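You operate a simulated robot arm through the tools that you are given. There is no shell and no other tool.

You are at the controls of a simulated robot arm. One attempt, no reset.

JOB
Close down the sealer: switch off, dial to low, brake knob tight, smear wiped off the long grey plate.
Fine: switch off before wiping; use the purple felt pad and put it back. What is to be rubbed or washed off counts as gone when no trace of it is left.

The check looks at the end state, three seconds after you hand in, the way a careful person would. Anything else that was tipped, shoved, dropped, spilled or broken makes it a failure.

ROBOT AND FRAMES
A 7-joint arm with a two-finger parallel gripper, fixed in place. Base frame: the origin is at the foot of the arm, x ahead of it, y to its left, z up. Lengths are in mm, angles in degrees, forces in N, time in s.
Its first joint turns from -166.0 to 166.0 degrees. Payload 4.4 kg.
Tool frame: the origin (TCP) lies between the finger pads and is the grasp point; the fingertips stand 23 mm ahead of it; z points along the fingers, y is the line along which they close. Largest opening 94 mm; finger width 38, thickness 10; the body of the gripper, 54 by 96 mm, starts 39 mm behind the TCP.
Orientation is that of the tool frame in the base frame, as [roll, pitch, yaw] about the fixed x, y, z axes, in that order (R = Rz(yaw) Ry(pitch) Rx(roll)). With the fingers straight down and closing along the base's y, the tool's x points along the base's -x, its y along +y and its z along -z.

CONTROLS
- The arm moves only by the tool step_arm. Its argument "motion" is a list of rows, each a list of 7 numbers: the shift along the base's x, y, z in units of 100 mm (1.0 is 100 mm), then the turn, a rotation vector about the base's x, y, z in units of 180 degrees (1.0 is 180 degrees), then the opening in per cent of the stroke, from 0 (shut) to 100 (fully open). In form: [[dx, dy, dz, ax, ay, az, grip], ...]. A call has 1 to 20 rows; each row is the pose to reach, as a shift and turn from the pose commanded when the call began. A call with a number of a shift or a turn outside -1 to 1 is refused whole. Rows are played at 5 a second. More than 50 mm and 8.6 degrees between two rows, or a gripper value outside its range, and nothing of the call is played. A pose out of reach is approached as far as the arm can. The call stops where the force on the tool passes 90 N (or 10 N more than at its start, if that is more) or the arm is blocked; 0.2 s more then pass. The fingers move at their own pace (about 72 mm/s each) and stop on an object; they squeeze with about 35 N. The grip force told is the motor's: it shows also when the fingers shut on nothing. Time passes only in rows, and 0.2 s behind the last, so rows that repeat a pose let the fingers close. The reply holds the time, the measured pose of the TCP, the force on the tool along the base axes, the opening and the grip force, in the units named above and with some noise, with the torque about the TCP (base axes, N m) and any sound that the robot's microphone picked up, and new pictures: "pictures" is both (left out), scene, wrist or none.
- Cameras (640 x 400 px; columns grow to the right, rows downward): "scene" is fixed at [398.7, -500, 1651.7]; the picture's right is [0.48, -0.88, 0.00], its down [-0.42, -0.23, -0.88] and it looks along [0.77, 0.42, -0.48] (base axes); focal length 254 px, centre (320, 200). "wrist" rides on the gripper at [86, 16, -74] in the tool frame; the picture's right is [-0.18, 0.98, 0.00], its down [-0.58, -0.11, -0.81] and it looks along [-0.79, -0.15, 0.59] (tool axes); focal length 243 px, centre (320, 200). There is no depth. A picture from a camera that has moved, and an enlarged one, comes with that camera's place and axes in the base frame and with its lens.
- inspect(camera, box): a new picture of the part [left, top, right, bottom] of that camera's present view, enlarged. The clock stands still meanwhile.
- close_job(): hands the job in; it is judged then, once.

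Nothing tells you positions but the pictures and the camera data. Unless the task says otherwise, let go and move clear before handing in.

The tools are called by a JSON object that holds its "fn" and its "kwargs". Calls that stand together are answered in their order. step_arm: Moves the arm, as the interface text tells. Its arguments: {"type":"object","properties":{"motion":{"type":"array"},"pictures":{"type":"string","enum":["both","scene","wrist","none"]}},"required":["motion"]} The other tools are called the same way: inspect (camera, box) takes an enlarged picture of a part of a camera's view; close_job () hands the job in.

At the start:

```text
time: 0.0
eef_pos: [721.3, -92.9, 1573.7]
orientation: [179.9, 0.1, 180.0]
force: [0.7, 0.7, -0.2]
wrist_torque: [0.01, -0.03, -0.03]
gripper_width: 94.4
grip_force: 0.0
```

scene: 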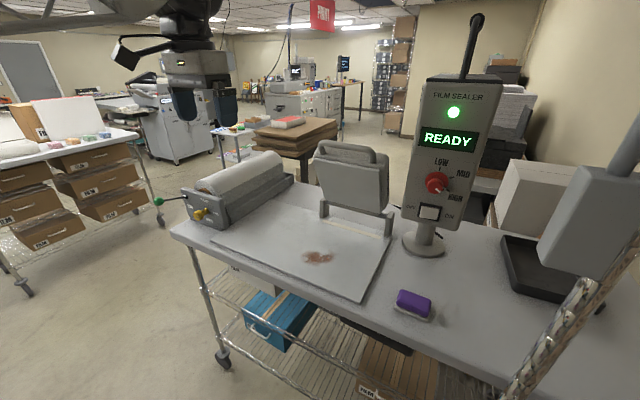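
wrist: 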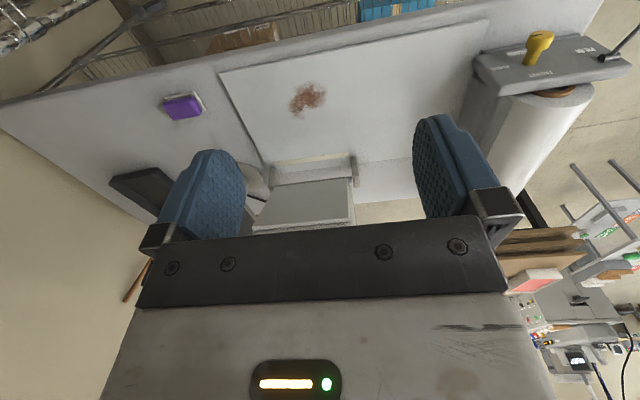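

I see a film sealer on a bench: a control post (READY display, red dial, rocker switch), a long grey plate with a brown smear, a purple felt pad to the right and a yellow brake knob on the roll at the left. I'll look closer at each before moving.

{"fn": "inspect", "kwargs": {"camera": "scene", "box": [390, 70, 520, 260]}}

{"fn": "inspect", "kwargs": {"camera": "scene", "box": [140, 140, 300, 240]}}

{"fn": "inspect", "kwargs": {"camera": "scene", "box": [200, 200, 460, 340]}}

{"fn": "inspect", "kwargs": {"camera": "wrist", "box": [440, 0, 640, 140]}}

{"fn": "inspect", "kwargs": {"camera": "wrist", "box": [100, 40, 380, 230]}}

```text
2.11 times, centred on (455, 165) of scene
camera zoom: at [398.7, -500.0, 1651.7], right [0.48, -0.88, 0.0], down [-0.42, -0.23, -0.88], along [0.77, 0.42, -0.48], focal length 535 px, centre (36, 274)
```

zoom: 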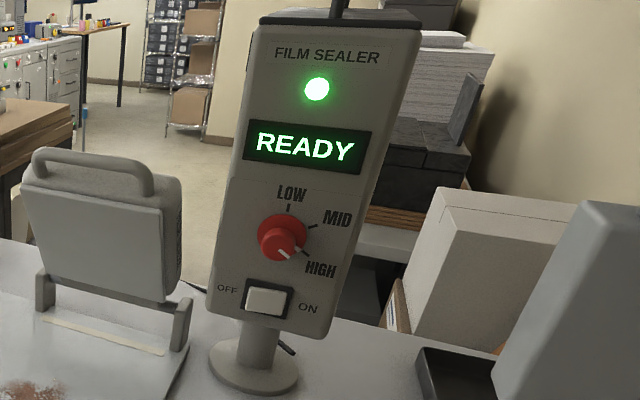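

```text
4.00 times, centred on (220, 190) of scene
camera zoom: at [398.7, -500.0, 1651.7], right [0.48, -0.88, 0.0], down [-0.42, -0.23, -0.88], along [0.77, 0.42, -0.48], focal length 1016 px, centre (720, 240)
```

zoom: 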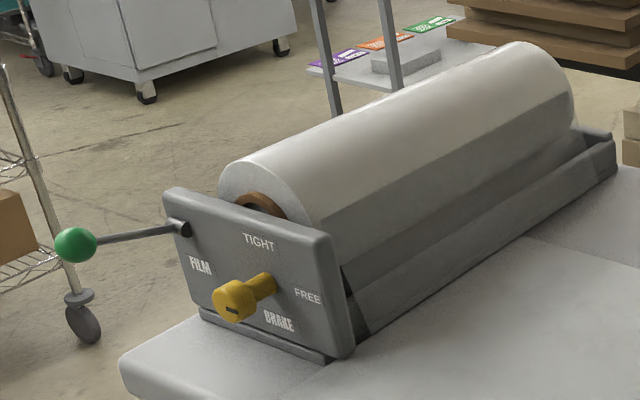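

```text
2.46 times, centred on (330, 270) of scene
camera zoom: at [398.7, -500.0, 1651.7], right [0.48, -0.88, 0.0], down [-0.42, -0.23, -0.88], along [0.77, 0.42, -0.48], focal length 625 px, centre (295, 28)
```

zoom: 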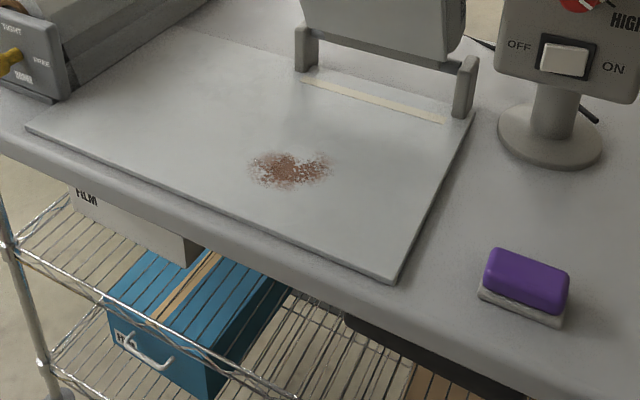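

```text
2.86 times, centred on (540, 70) of wrist
camera zoom: at [634.7, -76.3, 1648.6], right [0.18, 0.98, 0.0], down [0.58, -0.11, 0.81], along [0.79, -0.15, -0.59], focal length 693 px, centre (-309, 571)
```

zoom: 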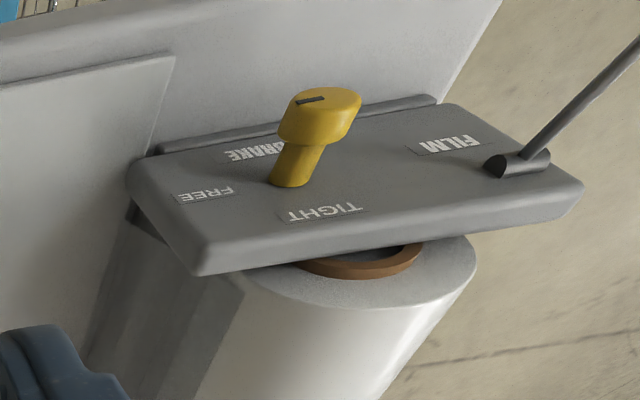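

```text
2.11 times, centred on (240, 135) of wrist
camera zoom: at [634.7, -76.3, 1648.6], right [0.18, 0.98, 0.0], down [0.58, -0.11, 0.81], along [0.79, -0.15, -0.59], focal length 511 px, centre (488, 337)
```

zoom: 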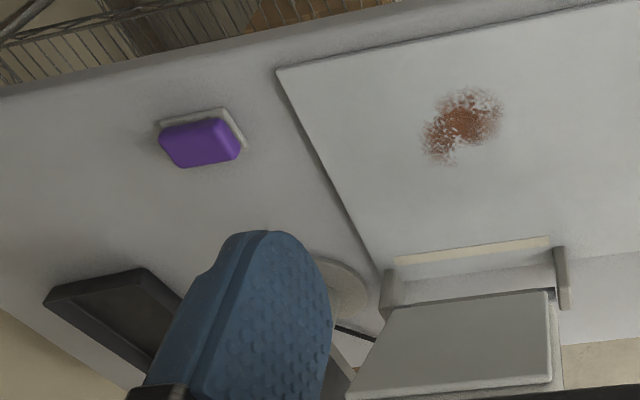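

The bench top comes out at roughly z≈1055, the smear near (979,-171), the pad near (932,-497) and the brake knob near (943,309,1130). I need a second view of the control post, so I turn the wrist toward it.

{"fn": "step_arm", "kwargs": {"motion": [[0, 0, 0, 0, 0, -0.046, 100], [0, 0, 0, 0, 0, -0.092, 100], [0, 0, 0, 0, 0, -0.139, 100], [0, 0, 0, 0, 0, -0.139, 100]]}}

```text
time: 1.0
eef_pos: [722.0, -93.3, 1573.4]
orientation: [180.0, 0.1, 154.9]
force: [0.8, 0.5, 0.3]
wrist_torque: [0.03, 0.01, -0.02]
gripper_width: 93.9
grip_force: 0.1
camera wrist: at [649.6, -41.3, 1648.8], right [0.58, 0.81, 0.0], down [0.48, -0.34, 0.81], along [0.65, -0.47, -0.59], focal length 243 px, centre (320, 200)
```

scene: 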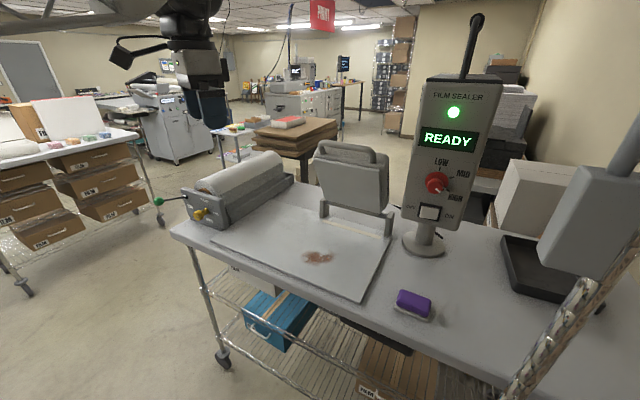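
wrist: 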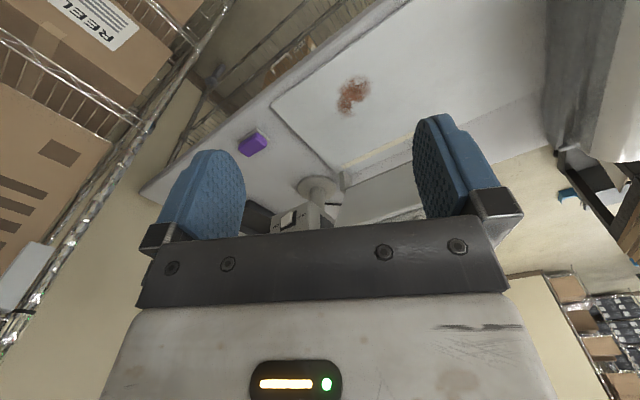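

The post base is near (1240,-477) with its face turned roughly toward the robot. I tilt the tool forward so that the wrist camera can see the post face.

{"fn": "step_arm", "kwargs": {"motion": [[0, 0, 0, -0.0176, -0.0378, 0, 100], [0, 0, 0, -0.0352, -0.0756, 0, 100], [0, 0, 0, -0.0528, -0.1134, 0, 100], [0, 0, 0, -0.0704, -0.1512, 0, 100], [0, 0, 0, -0.088, -0.189, 0, 100], [0, 0, 0, -0.1056, -0.2268, 0, 100], [0, 0, 0, -0.1232, -0.2646, 0, 100], [0, 0, 0, -0.1408, -0.3024, 0, 100], [0, 0, 0, -0.1408, -0.3024, 0, 100]]}}

```text
time: 3.0
eef_pos: [721.9, -93.1, 1573.8]
orientation: [179.8, 60.2, 154.8]
force: [0.2, 0.5, -1.1]
wrist_torque: [0.03, 0.01, 0.02]
gripper_width: 94.0
grip_force: 0.0
camera wrist: at [630.6, -32.2, 1536.4], right [0.5, 0.85, 0.16], down [-0.42, 0.07, 0.91], along [0.76, -0.52, 0.39], focal length 243 px, centre (320, 200)
```

scene: 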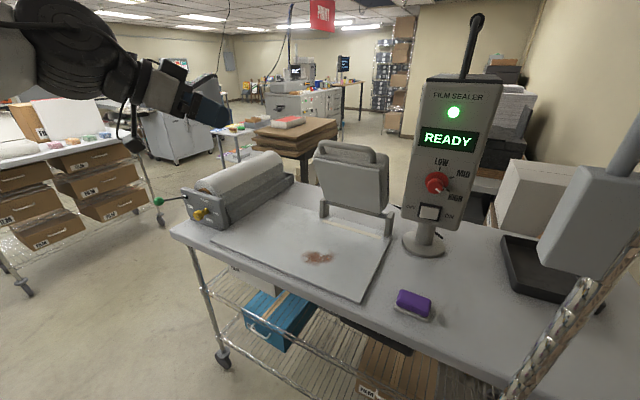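
wrist: 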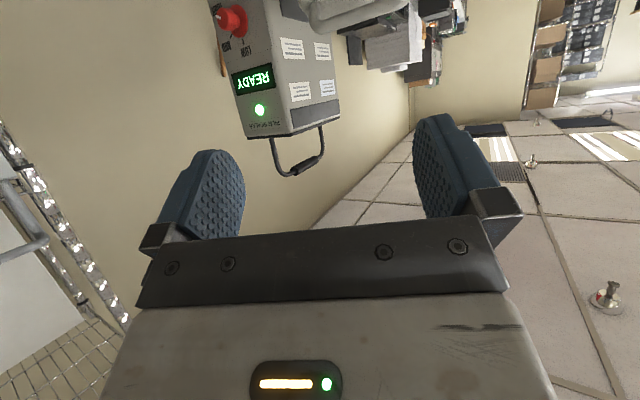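

The post is now in the wrist view, upside down. I enlarge it to triangulate the dial, switch and face.

{"fn": "inspect", "kwargs": {"camera": "wrist", "box": [190, 0, 360, 140]}}

{"fn": "inspect", "kwargs": {"camera": "scene", "box": [400, 140, 480, 230]}}

```text
2.86 times, centred on (275, 70) of wrist
camera zoom: at [630.6, -32.2, 1536.4], right [0.5, 0.85, 0.16], down [-0.42, 0.07, 0.91], along [0.76, -0.52, 0.39], focal length 693 px, centre (449, 571)
```

zoom: 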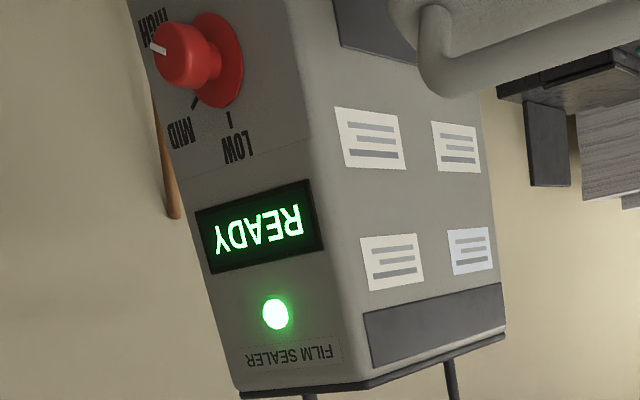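

```text
4.44 times, centred on (440, 185) of scene
camera zoom: at [398.7, -500.0, 1651.7], right [0.48, -0.88, 0.0], down [-0.42, -0.23, -0.88], along [0.77, 0.42, -0.48], focal length 1128 px, centre (-213, 267)
```

zoom: 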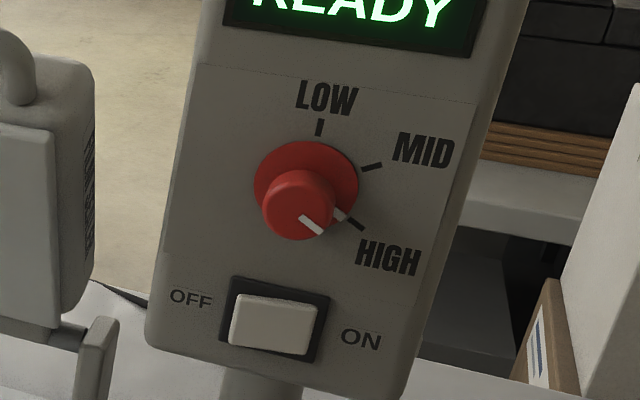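

The dial flange comes out at (1099,-478,1366) with its cap front at x≈1059, and the switch near (1098,-477,1268), on a face looking straight along -x. I level the tool and approach in stages, checking reach.

{"fn": "step_arm", "kwargs": {"motion": [[0, -0.25, -0.25, -0.0176, -0.0378, 0, 100], [0, -0.5, -0.5, -0.0352, -0.0756, 0, 100], [0, -0.75, -0.75, -0.0528, -0.1134, 0, 100], [0, -1, -1, -0.0704, -0.1512, 0, 100], [0, -1, -1, -0.0704, -0.1512, 0, 100]], "pictures": "none"}}

{"fn": "step_arm", "kwargs": {"motion": [[0.1, -0.25, -0.25, 0, 0, 0.0347, 50], [0.2, -0.5, -0.5, 0, 0, 0.0695, 0], [0.3, -0.75, -0.75, 0, 0, 0.1042, 0], [0.4, -1, -1, 0, 0, 0.139, 0], [0.4, -1, -1, 0, 0, 0.139, 0]]}}

```text
time: 4.2
eef_pos: [719.4, -192.5, 1480.3]
orientation: [17.0, 89.4, -7.9]
force: [-3.0, 0.3, 5.3]
wrist_torque: [0.14, 0.3, 0.01]
gripper_width: 93.7
grip_force: 0.0
```

```text
time: 5.4
eef_pos: [761.3, -291.3, 1373.3]
orientation: [23.8, 89.8, 24.0]
force: [0.6, -0.1, 0.0]
wrist_torque: [-0.02, -0.02, 0.01]
gripper_width: 0.0
grip_force: 35.2
camera wrist: at [686.2, -276.3, 1287.7], right [0.0, 0.98, 0.18], down [-0.81, -0.11, 0.58], along [0.59, -0.15, 0.79], focal length 243 px, centre (320, 200)
```

scene: 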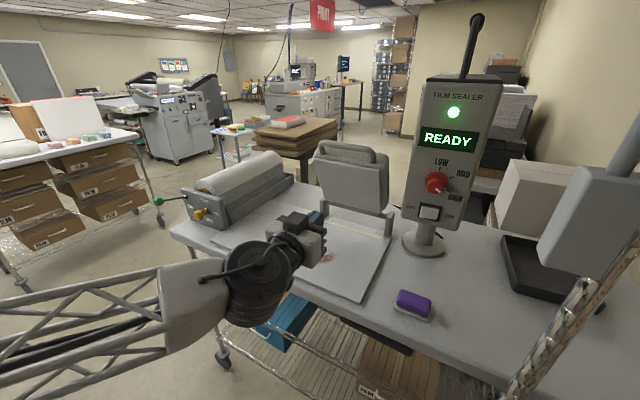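
wrist: 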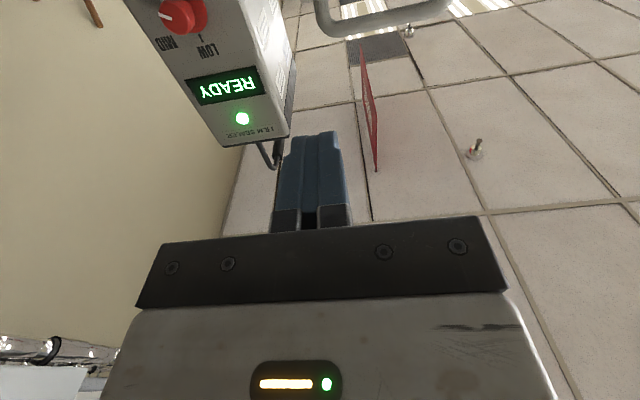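

Reach looks comfortable so far. I continue with closed fingers toward a stand-off in front of the switch.

{"fn": "step_arm", "kwargs": {"motion": [[0.2, -0.25, -0.15, 0, 0, 0, 0], [0.4, -0.5, -0.3, 0, 0, 0, 0], [0.6, -0.75, -0.45, 0, 0, 0, 0], [0.8, -1.0, -0.6, 0, 0, 0, 0], [0.8, -1.0, -0.6, 0, 0, 0, 0]], "pictures": "none"}}

{"fn": "step_arm", "kwargs": {"motion": [[0.25, -0.16, -0.12, 0, 0, 0, 0], [0.5, -0.32, -0.24, 0, 0, 0, 0], [0.75, -0.48, -0.36, 0, 0, 0, 0], [1.0, -0.65, -0.45, 0, 0, 0, 0], [1.0, -0.65, -0.45, 0, 0, 0, 0]]}}

```text
time: 6.6
eef_pos: [841.5, -393.9, 1313.7]
orientation: [31.7, 89.9, 31.8]
force: [0.5, -0.2, 0.4]
wrist_torque: [-0.03, -0.01, 0.0]
gripper_width: 0.1
grip_force: 35.0
```

```text
time: 7.8
eef_pos: [942.6, -458.1, 1267.4]
orientation: [41.0, 89.9, 41.1]
force: [-0.8, -0.1, -0.4]
wrist_torque: [-0.02, 0.01, 0.03]
gripper_width: 0.2
grip_force: 34.5
camera wrist: at [867.8, -442.0, 1182.2], right [0.0, 0.98, 0.19], down [-0.81, -0.11, 0.58], along [0.59, -0.15, 0.79], focal length 243 px, centre (320, 200)
```

scene: 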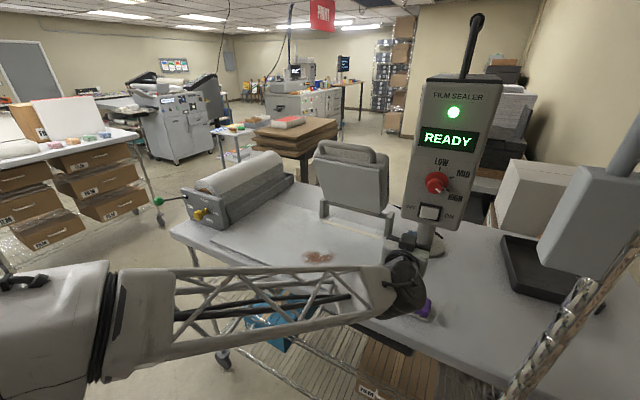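
wrist: 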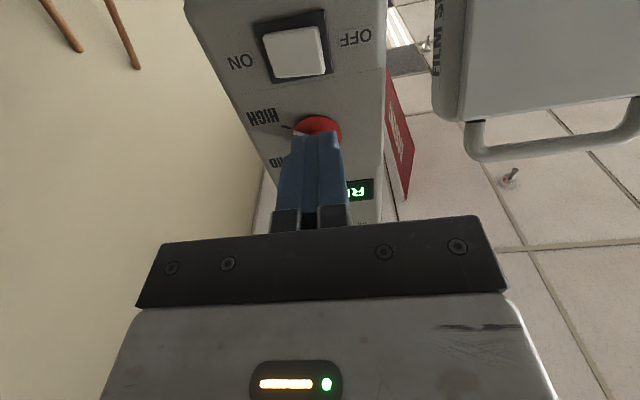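

The switch is centred near (1097,-478,1270), and OFF is on the +y side. I enlarge it to see how the rocker stands.

{"fn": "inspect", "kwargs": {"camera": "wrist", "box": [210, 0, 400, 130]}}

{"fn": "inspect", "kwargs": {"camera": "scene", "box": [370, 180, 470, 320]}}

```text
3.08 times, centred on (305, 65) of wrist
camera zoom: at [867.8, -442.0, 1182.2], right [0.0, 0.98, 0.19], down [-0.81, -0.11, 0.58], along [0.59, -0.15, 0.79], focal length 746 px, centre (366, 615)
```

zoom: 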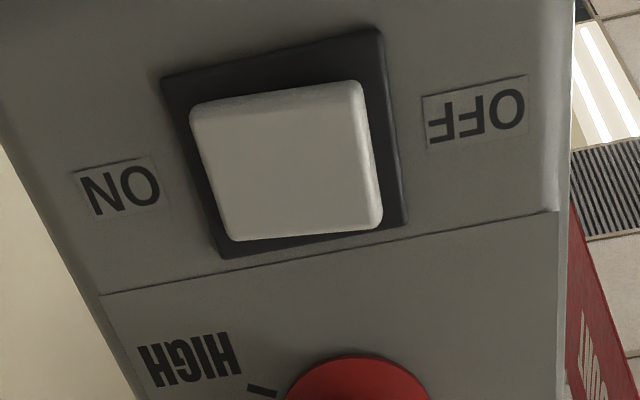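

```text
2.86 times, centred on (420, 250) of scene
camera zoom: at [398.7, -500.0, 1651.7], right [0.48, -0.88, 0.0], down [-0.42, -0.23, -0.88], along [0.77, 0.42, -0.48], focal length 726 px, centre (34, 57)
```

zoom: 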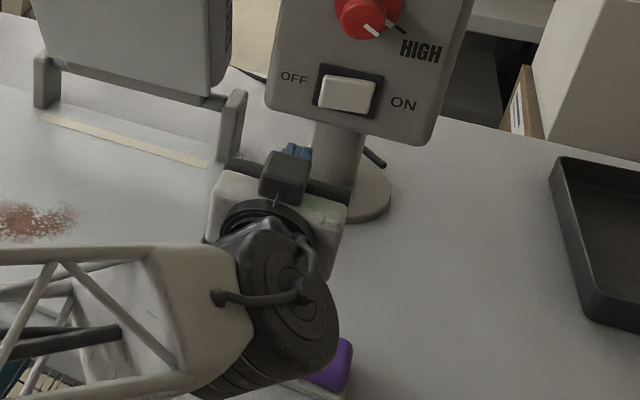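

The rocker stands proud on the OFF side, so it is on. I advance to just short of it, then press in small steps.

{"fn": "step_arm", "kwargs": {"motion": [[0.3, 0, 0.03, 0, 0, 0, 0], [0.6, 0, 0.03, 0, 0, 0, 0], [0.9, 0, 0.03, 0, 0, 0, 0], [0.98, 0, 0.03, 0, 0, 0, 0], [0.98, 0, 0.03, 0, 0, 0, 0]]}}

```text
time: 9.0
eef_pos: [1040.2, -457.1, 1271.8]
orientation: [41.6, 89.9, 41.6]
force: [-0.5, -0.9, -1.3]
wrist_torque: [0.01, 0.02, -0.01]
gripper_width: 0.0
grip_force: 35.4
camera wrist: at [965.4, -441.1, 1185.2], right [0.0, 0.98, 0.18], down [-0.81, -0.11, 0.58], along [0.59, -0.15, 0.79], focal length 243 px, centre (320, 200)
```

scene: 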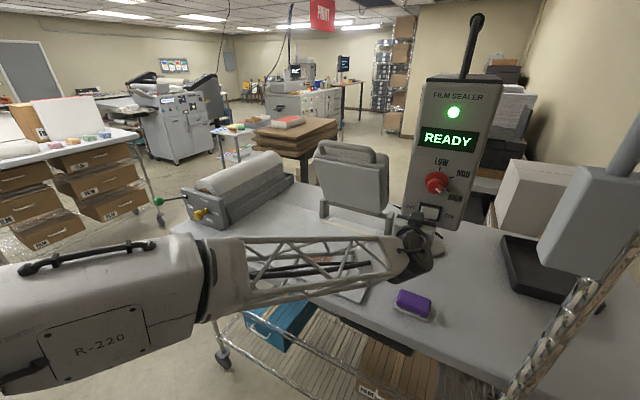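
wrist: 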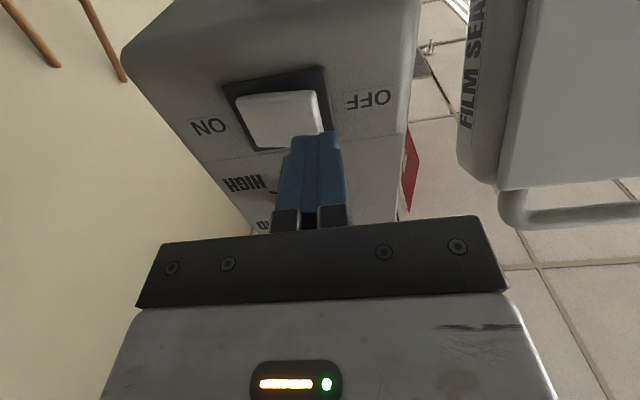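

I'm about to touch the rocker, so I creep in with short calls, watching the force to avoid shoving the post.

{"fn": "step_arm", "kwargs": {"motion": [[0.04, 0, 0, 0, 0, 0, 0], [0.08, 0, 0, 0, 0, 0, 0], [0.12, 0, 0, 0, 0, 0, 0]], "pictures": "wrist"}}

```text
time: 9.8
eef_pos: [1052.4, -456.8, 1271.9]
orientation: [46.9, 90.0, 46.9]
force: [-0.4, -0.5, 0.3]
wrist_torque: [0.0, 0.01, -0.01]
gripper_width: 0.0
grip_force: 35.2
camera wrist: at [977.2, -440.8, 1185.3], right [0.0, 0.98, 0.19], down [-0.81, -0.11, 0.58], along [0.59, -0.15, 0.79], focal length 243 px, centre (320, 200)
```

wrist: 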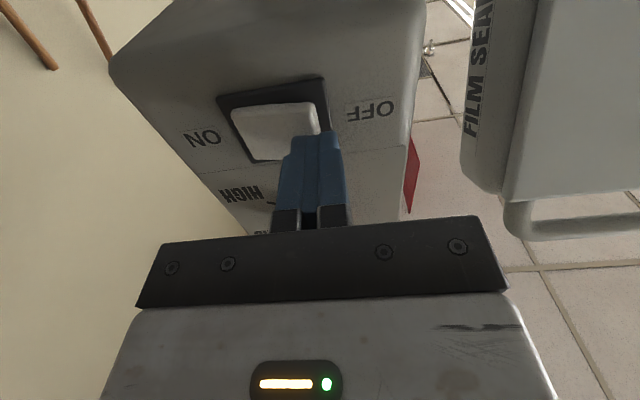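

{"fn": "step_arm", "kwargs": {"motion": [[0.02, 0, 0, 0, 0, 0, 0], [0.04, 0, 0, 0, 0, 0, 0], [0.06, 0, 0, 0, 0, 0, 0], [0.08, 0, 0, 0, 0, 0, 0]], "pictures": "both"}}

```text
time: 10.8
eef_pos: [1060.2, -457.3, 1271.7]
orientation: [48.9, 89.9, 48.9]
force: [-0.5, 0.0, -1.4]
wrist_torque: [0.0, 0.01, 0.02]
gripper_width: 0.0
grip_force: 34.8
camera wrist: at [985.0, -441.0, 1185.4], right [0.0, 0.98, 0.19], down [-0.81, -0.11, 0.58], along [0.59, -0.15, 0.79], focal length 243 px, centre (320, 200)
```

scene: 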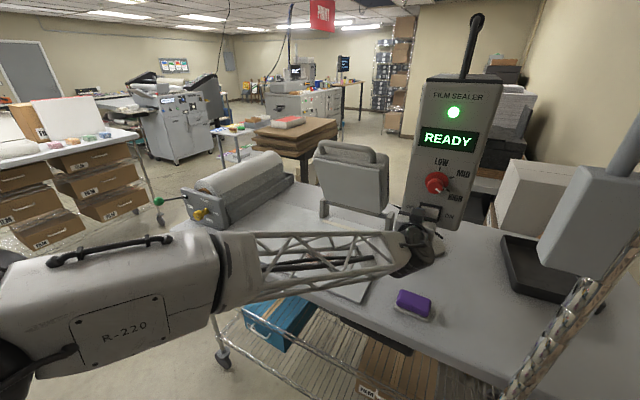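
wrist: 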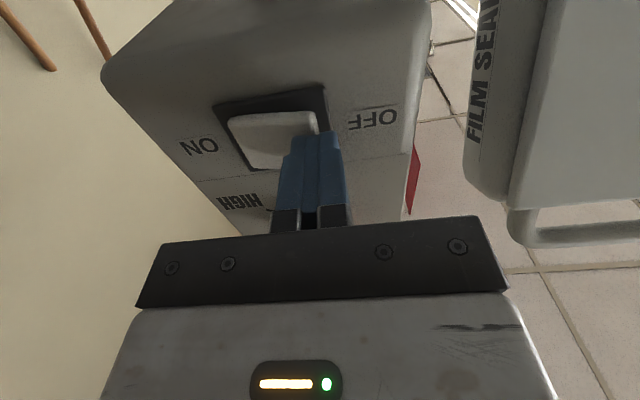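

{"fn": "step_arm", "kwargs": {"motion": [[0, -0.05, 0, 0, 0, 0, 0], [0.02, -0.05, 0, 0, 0, 0, 0], [0.04, -0.05, 0, 0, 0, 0, 0], [0.06, -0.05, 0, 0, 0, 0, 0]], "pictures": "wrist"}}

```text
time: 11.8
eef_pos: [1066.5, -463.7, 1272.6]
orientation: [38.5, 89.9, 38.6]
force: [-4.5, 1.1, -0.3]
wrist_torque: [-0.01, 0.06, 0.0]
gripper_width: 0.0
grip_force: 34.9
camera wrist: at [990.8, -446.2, 1185.8], right [0.0, 0.98, 0.19], down [-0.81, -0.11, 0.58], along [0.59, -0.15, 0.79], focal length 243 px, centre (320, 200)
```

wrist: 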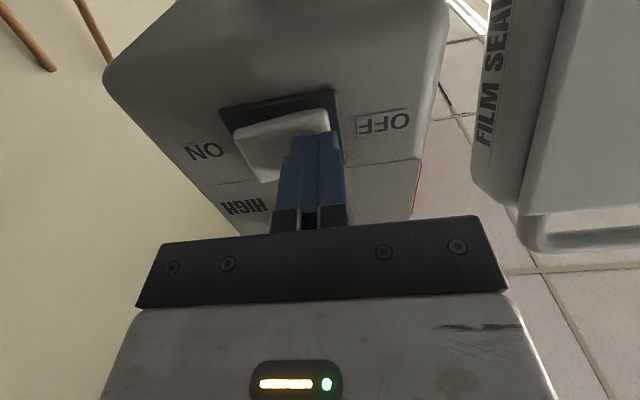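

Contact at about 4.5 N, and the rocker is moving. I press a little further and check the display.

{"fn": "step_arm", "kwargs": {"motion": [[0.02, 0, 0, 0, 0, 0, 0], [0.04, 0, 0, 0, 0, 0, 0]], "pictures": "both"}}

```text
time: 12.3
eef_pos: [1064.2, -463.2, 1270.5]
orientation: [46.9, 90.0, 46.9]
force: [-60.5, 20.0, -1.0]
wrist_torque: [0.01, 0.1, -0.12]
gripper_width: 0.0
grip_force: 35.4
stopped in row 2: the force on the tool passed its limit at 102 N (the readings are from after the stop); the commanded pose is now the measured one
camera wrist: at [991.2, -446.3, 1185.9], right [0.0, 0.98, 0.18], down [-0.81, -0.11, 0.58], along [0.59, -0.15, 0.79], focal length 243 px, centre (320, 200)
```

scene: 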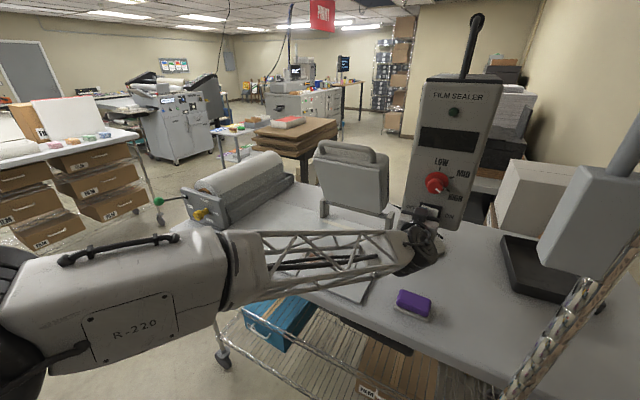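
wrist: 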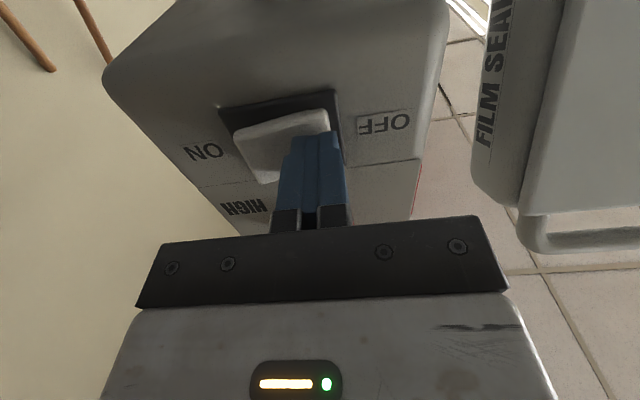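

The display and light went dark, so the sealer is off. I back away and move up in front of the dial with the fingers open.

{"fn": "step_arm", "kwargs": {"motion": [[-0.2, 0, 0, 0, 0, 0, 0], [-0.6, 0, 0, 0, 0, 0, 0], [-0.9, 0, 0, 0, 0, 0, 50], [-0.9, -0.07, 0.33, 0, 0, 0, 100], [-0.9, -0.14, 0.66, 0, 0, 0, 100], [-0.9, -0.14, 0.97, 0, 0, 0, 100], [-0.9, -0.14, 0.97, 0, 0, 0, 100]]}}

```text
time: 13.9
eef_pos: [978.1, -477.0, 1369.5]
orientation: [96.4, 89.9, 96.5]
force: [-0.8, 0.1, -0.5]
wrist_torque: [0.0, 0.0, -0.03]
gripper_width: 94.1
grip_force: 0.0
camera wrist: at [902.8, -460.4, 1283.6], right [0.0, 0.98, 0.19], down [-0.81, -0.11, 0.58], along [0.59, -0.15, 0.79], focal length 243 px, centre (320, 200)
```

scene: 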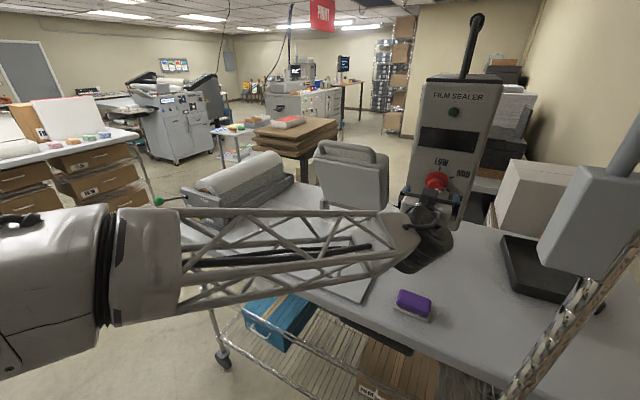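
wrist: 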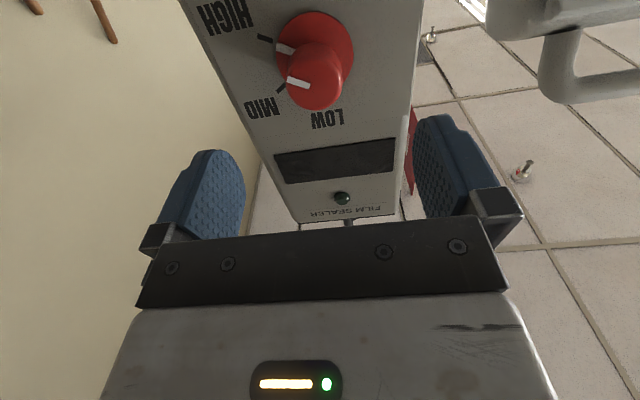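

{"fn": "inspect", "kwargs": {"camera": "wrist", "box": [190, 0, 420, 150]}}

{"fn": "inspect", "kwargs": {"camera": "scene", "box": [395, 140, 485, 240]}}

```text
2.67 times, centred on (305, 75) of wrist
camera zoom: at [902.8, -460.4, 1283.6], right [0.0, 0.98, 0.19], down [-0.81, -0.11, 0.58], along [0.59, -0.15, 0.79], focal length 647 px, centre (360, 533)
```

zoom: 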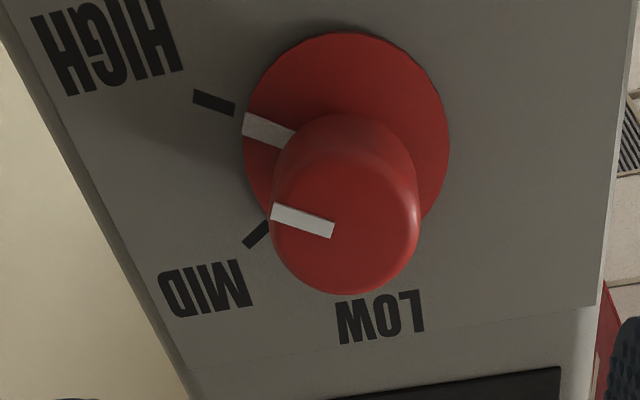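

```text
4.00 times, centred on (440, 190) of scene
camera zoom: at [398.7, -500.0, 1651.7], right [0.48, -0.88, 0.0], down [-0.42, -0.23, -0.88], along [0.77, 0.42, -0.48], focal length 1016 px, centre (-160, 240)
```

zoom: 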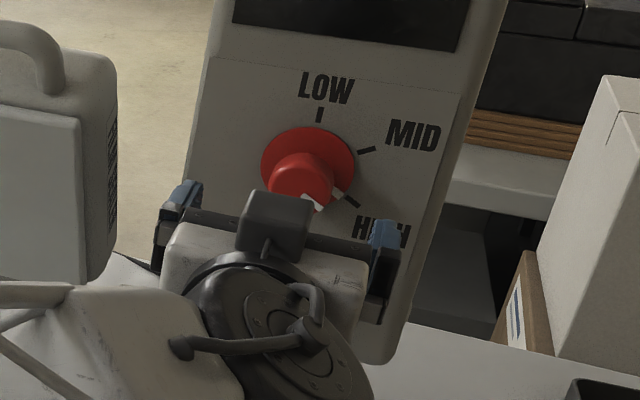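

The ticks work out to LOW 0°, MID 60° and HIGH 120°, with the dial centre at y≈-478, z≈1366, so it needs 120° counter-clockwise. I pre-turn the gripper 60° the other way to have room for the turn.

{"fn": "step_arm", "kwargs": {"motion": [[0, 0, 0, 0.0417, 0, 0, 100], [0, 0, 0, 0.0833, 0, 0, 100], [0, 0, 0, 0.125, 0, 0, 100], [0, 0, 0, 0.1667, 0, 0, 100], [0, 0, 0, 0.2083, 0, 0, 100], [0, 0, 0, 0.25, 0, 0, 100], [0, 0, 0, 0.2917, 0, 0, 100], [0, 0, 0, 0.3333, 0, 0, 100], [0, 0, 0, 0.3333, 0, 0, 100]]}}

```text
time: 15.9
eef_pos: [976.9, -476.5, 1367.6]
orientation: [89.9, 29.9, 90.0]
force: [-0.9, 0.2, -0.2]
wrist_torque: [0.0, 0.01, 0.01]
gripper_width: 94.2
grip_force: 0.0
camera wrist: at [902.3, -393.5, 1339.3], right [0.0, 0.33, 0.94], down [-0.81, -0.56, 0.19], along [0.59, -0.76, 0.27], focal length 243 px, centre (320, 200)
```

scene: 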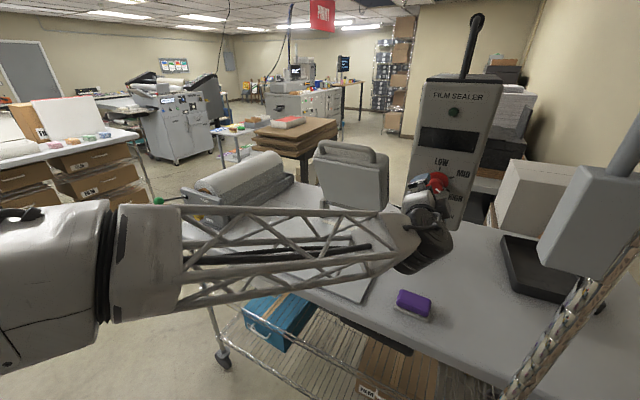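
wrist: 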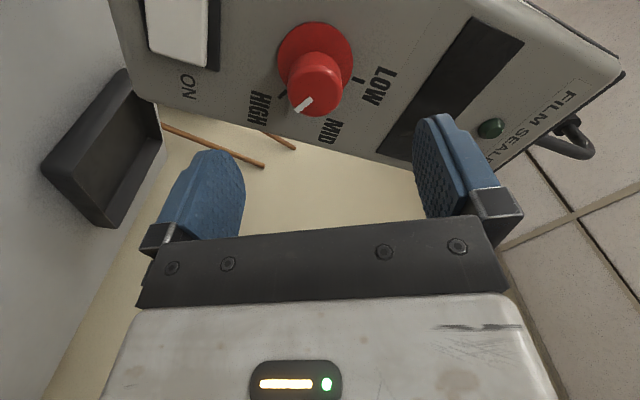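

{"fn": "step_arm", "kwargs": {"motion": [[0.3, -0.01, 0, 0, 0, 0, 100], [0.6, -0.02, 0, 0, 0, 0, 100], [0.84, -0.02, 0, 0, 0, 0, 100], [0.84, -0.02, 0, 0, 0, 0, 100]]}}

```text
time: 16.9
eef_pos: [1063.2, -478.8, 1368.6]
orientation: [89.9, 29.9, 90.0]
force: [-0.1, 0.6, -0.5]
wrist_torque: [-0.05, 0.01, 0.01]
gripper_width: 94.0
grip_force: 0.1
camera wrist: at [987.7, -395.7, 1339.3], right [0.0, 0.33, 0.94], down [-0.81, -0.56, 0.2], along [0.59, -0.76, 0.27], focal length 243 px, centre (320, 200)
```

scene: 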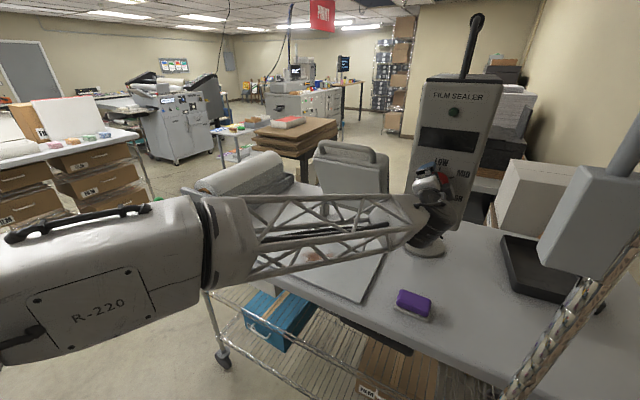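
wrist: 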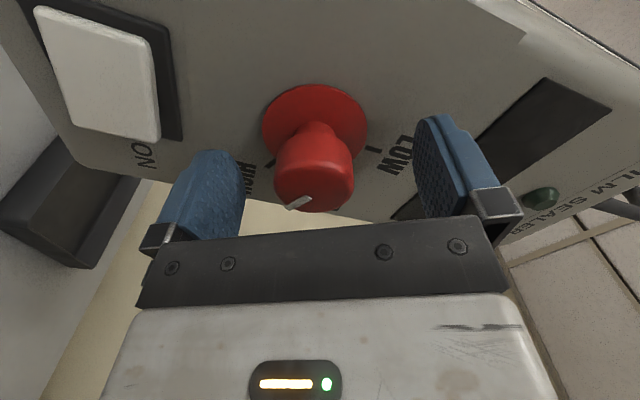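

The knob sits between the fingers. I close on it.

{"fn": "step_arm", "kwargs": {"motion": [[0, 0, 0, 0, 0, 0, 60], [0, 0, 0, 0, 0, 0, 40], [0, 0, 0, 0, 0, 0, 30], [0, 0, 0, 0, 0, 0, 30]]}}

```text
time: 17.9
eef_pos: [1063.2, -479.9, 1365.3]
orientation: [90.1, 29.9, 90.1]
force: [-1.7, -14.6, -15.6]
wrist_torque: [-0.08, 0.15, -0.43]
gripper_width: 37.1
grip_force: 44.7
camera wrist: at [987.7, -396.8, 1337.1], right [0.0, 0.33, 0.94], down [-0.81, -0.56, 0.2], along [0.59, -0.76, 0.27], focal length 243 px, centre (320, 200)
```

scene: 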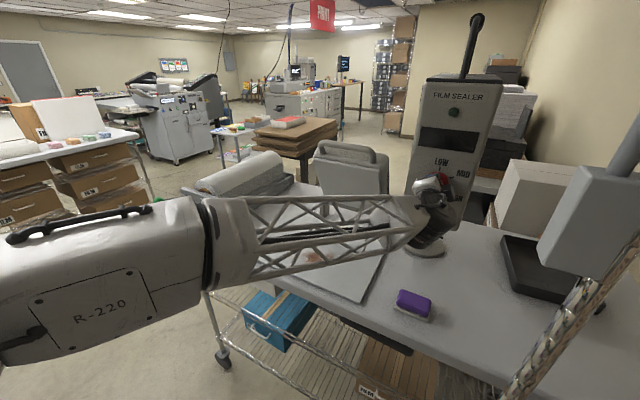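
wrist: 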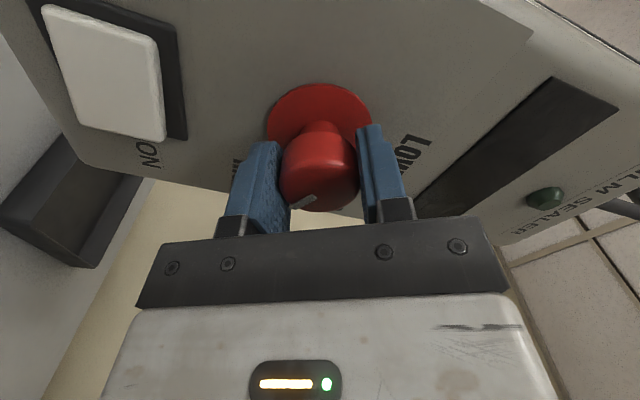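

Gripped at 37 mm with some side load, so the true centre is a few mm lower. I relax the offset before turning.

{"fn": "step_arm", "kwargs": {"motion": [[0, -0.01, -0.02, 0, 0, 0, 30], [0, -0.015, -0.03, 0, 0, 0, 30], [0, -0.015, -0.03, 0, 0, 0, 30]], "pictures": "none"}}

```text
time: 18.7
eef_pos: [1062.7, -479.8, 1364.5]
orientation: [90.0, 29.9, 89.9]
force: [10.2, -11.8, -5.1]
wrist_torque: [-0.13, -0.01, -0.21]
gripper_width: 37.1
grip_force: 44.4
```

{"fn": "step_arm", "kwargs": {"motion": [[0, -0.01, -0.005, -0.0417, 0, 0, 30], [0, -0.01, -0.005, -0.0833, 0, 0, 30], [0, -0.01, -0.005, -0.0833, 0, 0, 30]]}}

```text
time: 19.5
eef_pos: [1062.5, -480.5, 1366.3]
orientation: [89.7, 45.0, 90.0]
force: [24.0, 1.4, 9.6]
wrist_torque: [-0.03, -0.02, 0.17]
gripper_width: 37.4
grip_force: 44.6
camera wrist: at [987.5, -407.5, 1316.1], right [0.0, 0.57, 0.82], down [-0.81, -0.49, 0.33], along [0.59, -0.66, 0.46], focal length 243 px, centre (320, 200)
```

scene: 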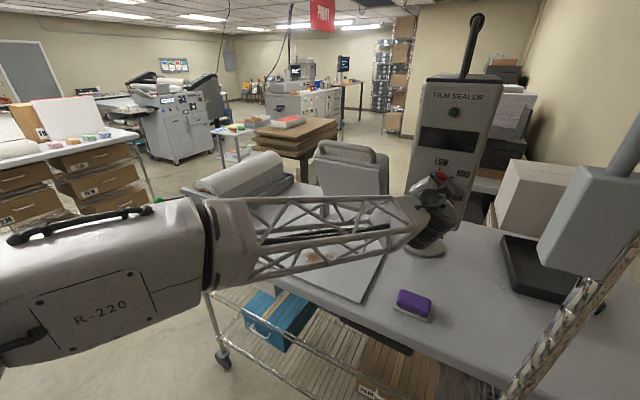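
wrist: 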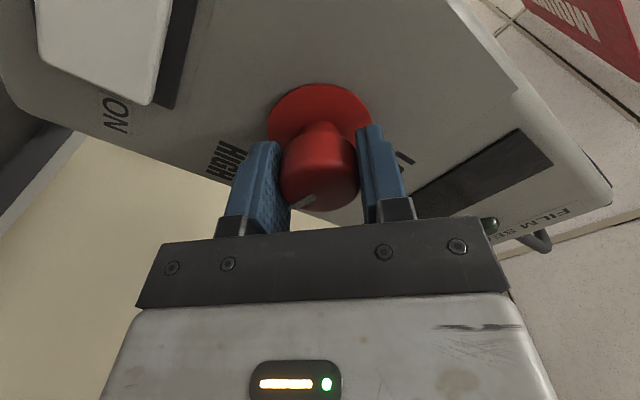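

The knob turns with the gripper. I keep rotating, nudging x forward slightly to ease the pull.

{"fn": "step_arm", "kwargs": {"motion": [[0.01, 0, 0, -0.0417, 0, 0, 30], [0.01, 0, 0, -0.0833, 0, 0, 30], [0.01, 0, 0, -0.125, 0, 0, 30], [0.01, 0, 0, -0.1667, 0, 0, 30], [0.01, 0, 0, -0.1667, 0, 0, 30]], "pictures": "wrist"}}

```text
time: 20.7
eef_pos: [1062.8, -480.6, 1365.2]
orientation: [89.7, 75.0, 89.9]
force: [-5.3, 26.2, 9.8]
wrist_torque: [0.06, -0.23, 0.31]
gripper_width: 37.3
grip_force: 45.1
camera wrist: at [987.6, -442.0, 1286.6], right [0.0, 0.9, 0.43], down [-0.81, -0.26, 0.53], along [0.59, -0.35, 0.73], focal length 243 px, centre (320, 200)
```

wrist: 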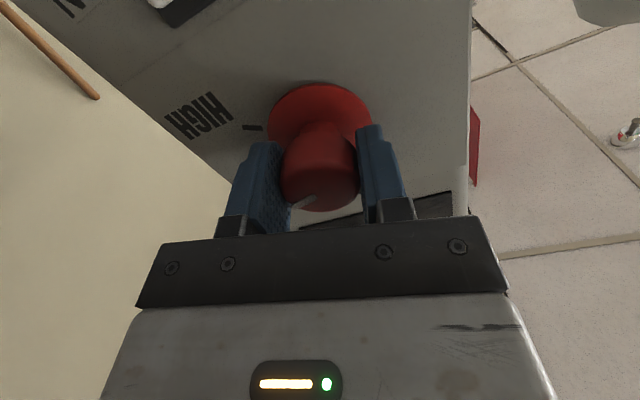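

{"fn": "step_arm", "kwargs": {"motion": [[0, 0.01, 0, -0.0417, 0, 0, 30], [0, 0.01, 0, -0.0833, 0, 0, 30], [0, 0.01, 0, -0.125, 0, 0, 30], [0, 0.01, 0, -0.1667, 0, 0, 30], [0, 0.01, 0, -0.1667, 0, 0, 30]], "pictures": "wrist"}}

```text
time: 21.9
eef_pos: [1061.8, -479.2, 1364.4]
orientation: [-89.9, 74.9, -89.9]
force: [14.9, 13.1, 19.8]
wrist_torque: [-0.01, -0.16, 0.36]
gripper_width: 37.3
grip_force: 44.9
camera wrist: at [987.5, -486.6, 1278.1], right [0.0, 1.0, -0.08], down [-0.81, 0.04, 0.59], along [0.59, 0.06, 0.8], focal length 243 px, centre (320, 200)
```

wrist: 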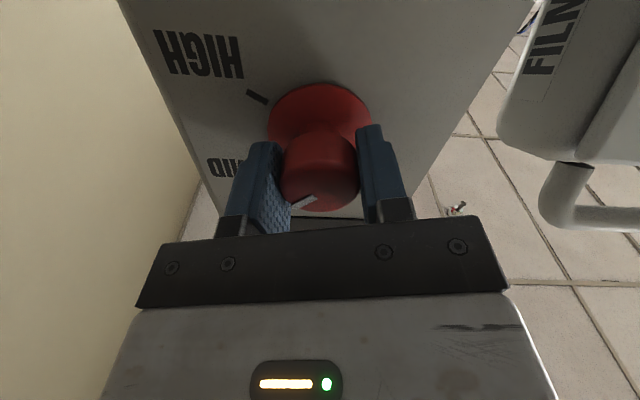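

{"fn": "step_arm", "kwargs": {"motion": [[0.0, 0.005, 0.01, -0.0417, 0, 0, 30], [0, 0.005, 0.01, -0.0833, 0, 0, 30], [0, 0.005, 0.01, -0.125, 0, 0, 30], [0, 0.005, 0.01, -0.1667, 0, 0, 30], [0, 0.005, 0.01, -0.1667, 0, 0, 30]], "pictures": "both"}}

```text
time: 23.1
eef_pos: [1061.5, -479.5, 1365.8]
orientation: [-90.0, 45.1, -90.1]
force: [-6.8, 12.8, 6.3]
wrist_torque: [0.02, 0.27, -0.1]
gripper_width: 37.0
grip_force: 44.4
camera wrist: at [987.3, -529.6, 1293.3], right [0.0, 0.82, -0.57], down [-0.81, 0.33, 0.49], along [0.59, 0.46, 0.66], focal length 243 px, centre (320, 200)
```

scene: 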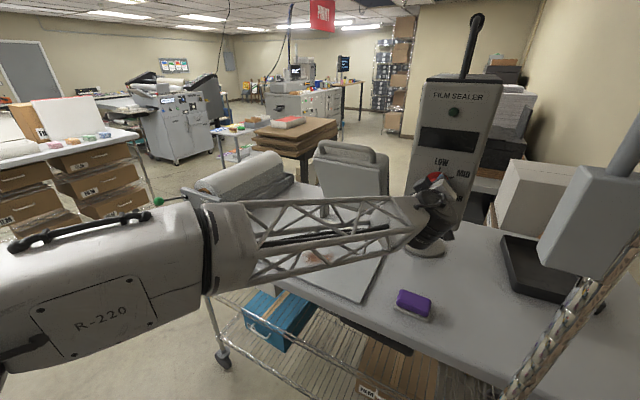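
wrist: 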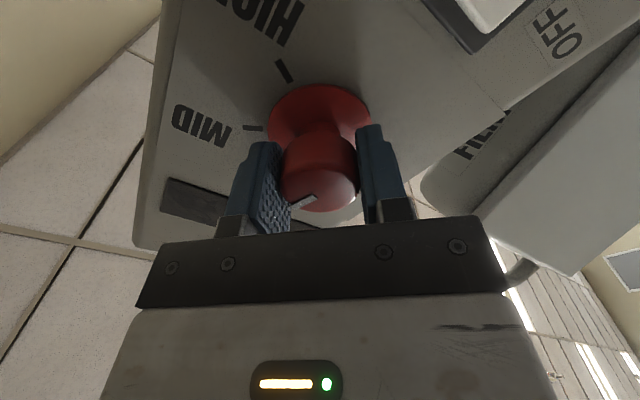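

{"fn": "step_arm", "kwargs": {"motion": [[0.0, 0.005, 0.005, -0.0417, 0, 0, 30], [0, 0.005, 0.005, -0.0833, 0, 0, 30], [0, 0.005, 0.005, -0.0833, 0, 0, 30]], "pictures": "both"}}

{"fn": "inspect", "kwargs": {"camera": "scene", "box": [395, 140, 485, 240]}}

```text
time: 23.9
eef_pos: [1061.8, -480.5, 1364.9]
orientation: [-90.1, 30.0, -90.1]
force: [5.9, -5.5, 2.6]
wrist_torque: [-0.03, 0.02, -0.07]
gripper_width: 37.2
grip_force: 45.4
camera wrist: at [987.2, -546.6, 1308.6], right [0.0, 0.65, -0.76], down [-0.81, 0.45, 0.39], along [0.59, 0.61, 0.52], focal length 243 px, centre (320, 200)
```

scene: 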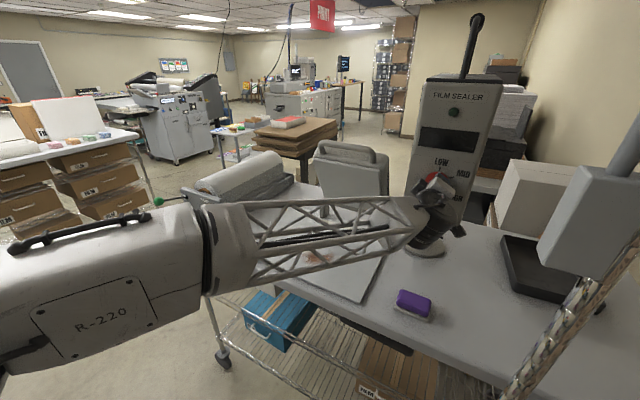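
wrist: 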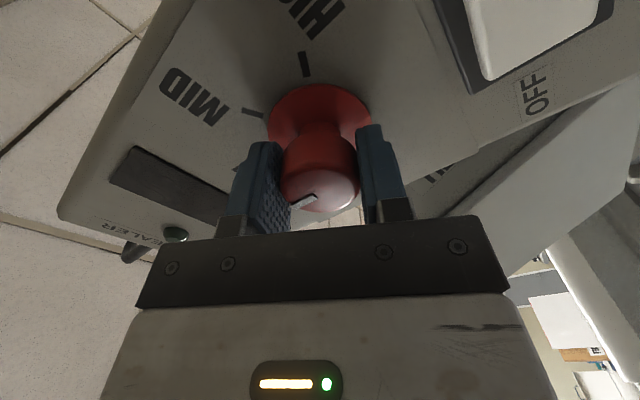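

```text
4.00 times, centred on (440, 190) of scene
camera zoom: at [398.7, -500.0, 1651.7], right [0.48, -0.88, 0.0], down [-0.42, -0.23, -0.88], along [0.77, 0.42, -0.48], focal length 1016 px, centre (-160, 240)
```

zoom: 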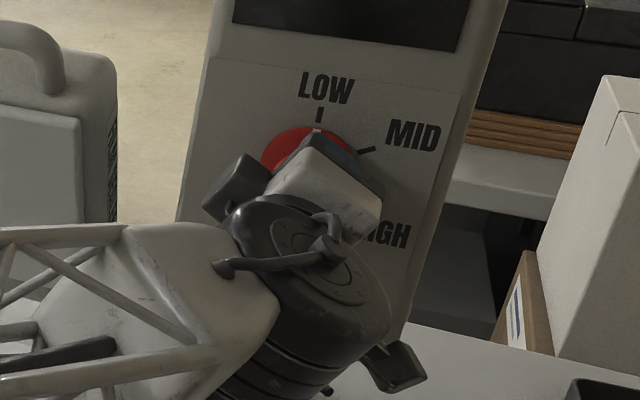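

About 120° turned. I open the fingers and back off to read the dial.

{"fn": "step_arm", "kwargs": {"motion": [[0, 0, 0, 0, 0, 0, 60], [0, 0, 0, 0, 0, 0, 100], [0, 0, 0, 0, 0, 0, 100], [-0.3, 0, 0, 0, 0, 0, 100], [-0.6, 0, 0, 0, 0, 0, 100], [-0.9, 0, 0, 0, 0, 0, 100], [-0.9, 0, 0, 0, 0, 0, 100]]}}

{"fn": "inspect", "kwargs": {"camera": "scene", "box": [395, 140, 485, 240]}}

{"fn": "inspect", "kwargs": {"camera": "wrist", "box": [200, 0, 430, 150]}}

```text
time: 25.5
eef_pos: [972.9, -478.0, 1367.8]
orientation: [-90.1, 30.1, -89.9]
force: [0.6, 0.0, -0.9]
wrist_torque: [-0.02, 0.0, -0.01]
gripper_width: 94.2
grip_force: 0.0
camera wrist: at [897.8, -544.8, 1310.1], right [0.0, 0.65, -0.76], down [-0.81, 0.45, 0.39], along [0.59, 0.61, 0.52], focal length 243 px, centre (320, 200)
```

scene: 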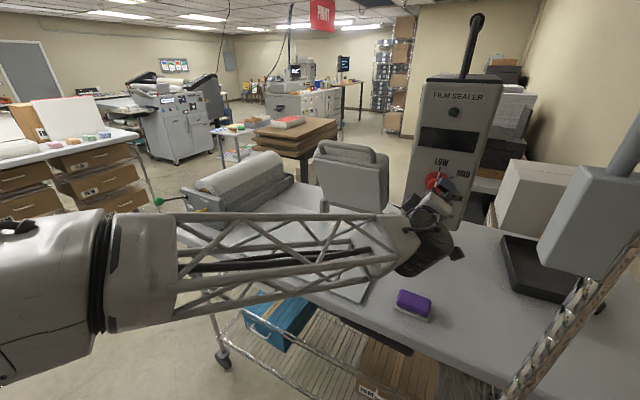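
wrist: 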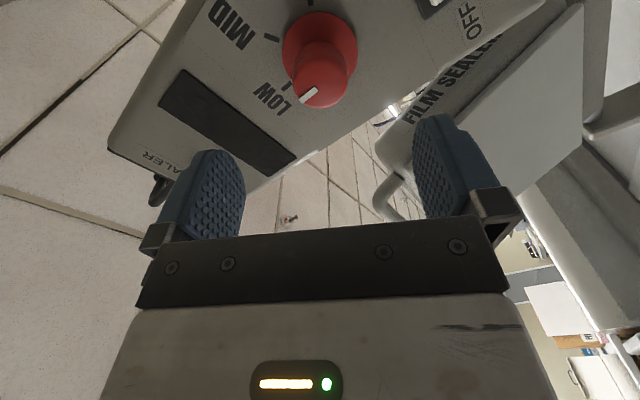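

```text
4.00 times, centred on (440, 190) of scene
camera zoom: at [398.7, -500.0, 1651.7], right [0.48, -0.88, 0.0], down [-0.42, -0.23, -0.88], along [0.77, 0.42, -0.48], focal length 1016 px, centre (-160, 240)
```

zoom: 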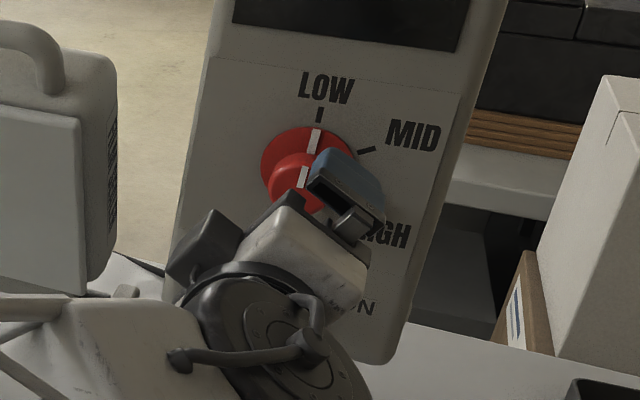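

```text
2.67 times, centred on (315, 75) of wrist
camera zoom: at [897.8, -544.8, 1310.1], right [0.0, 0.65, -0.76], down [-0.81, 0.45, 0.39], along [0.59, 0.61, 0.52], focal length 647 px, centre (333, 533)
```

zoom: 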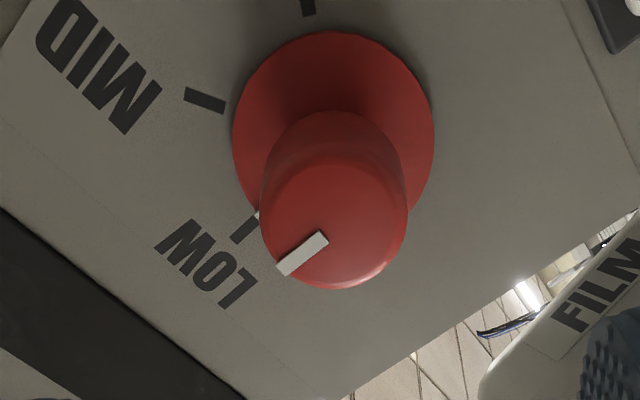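

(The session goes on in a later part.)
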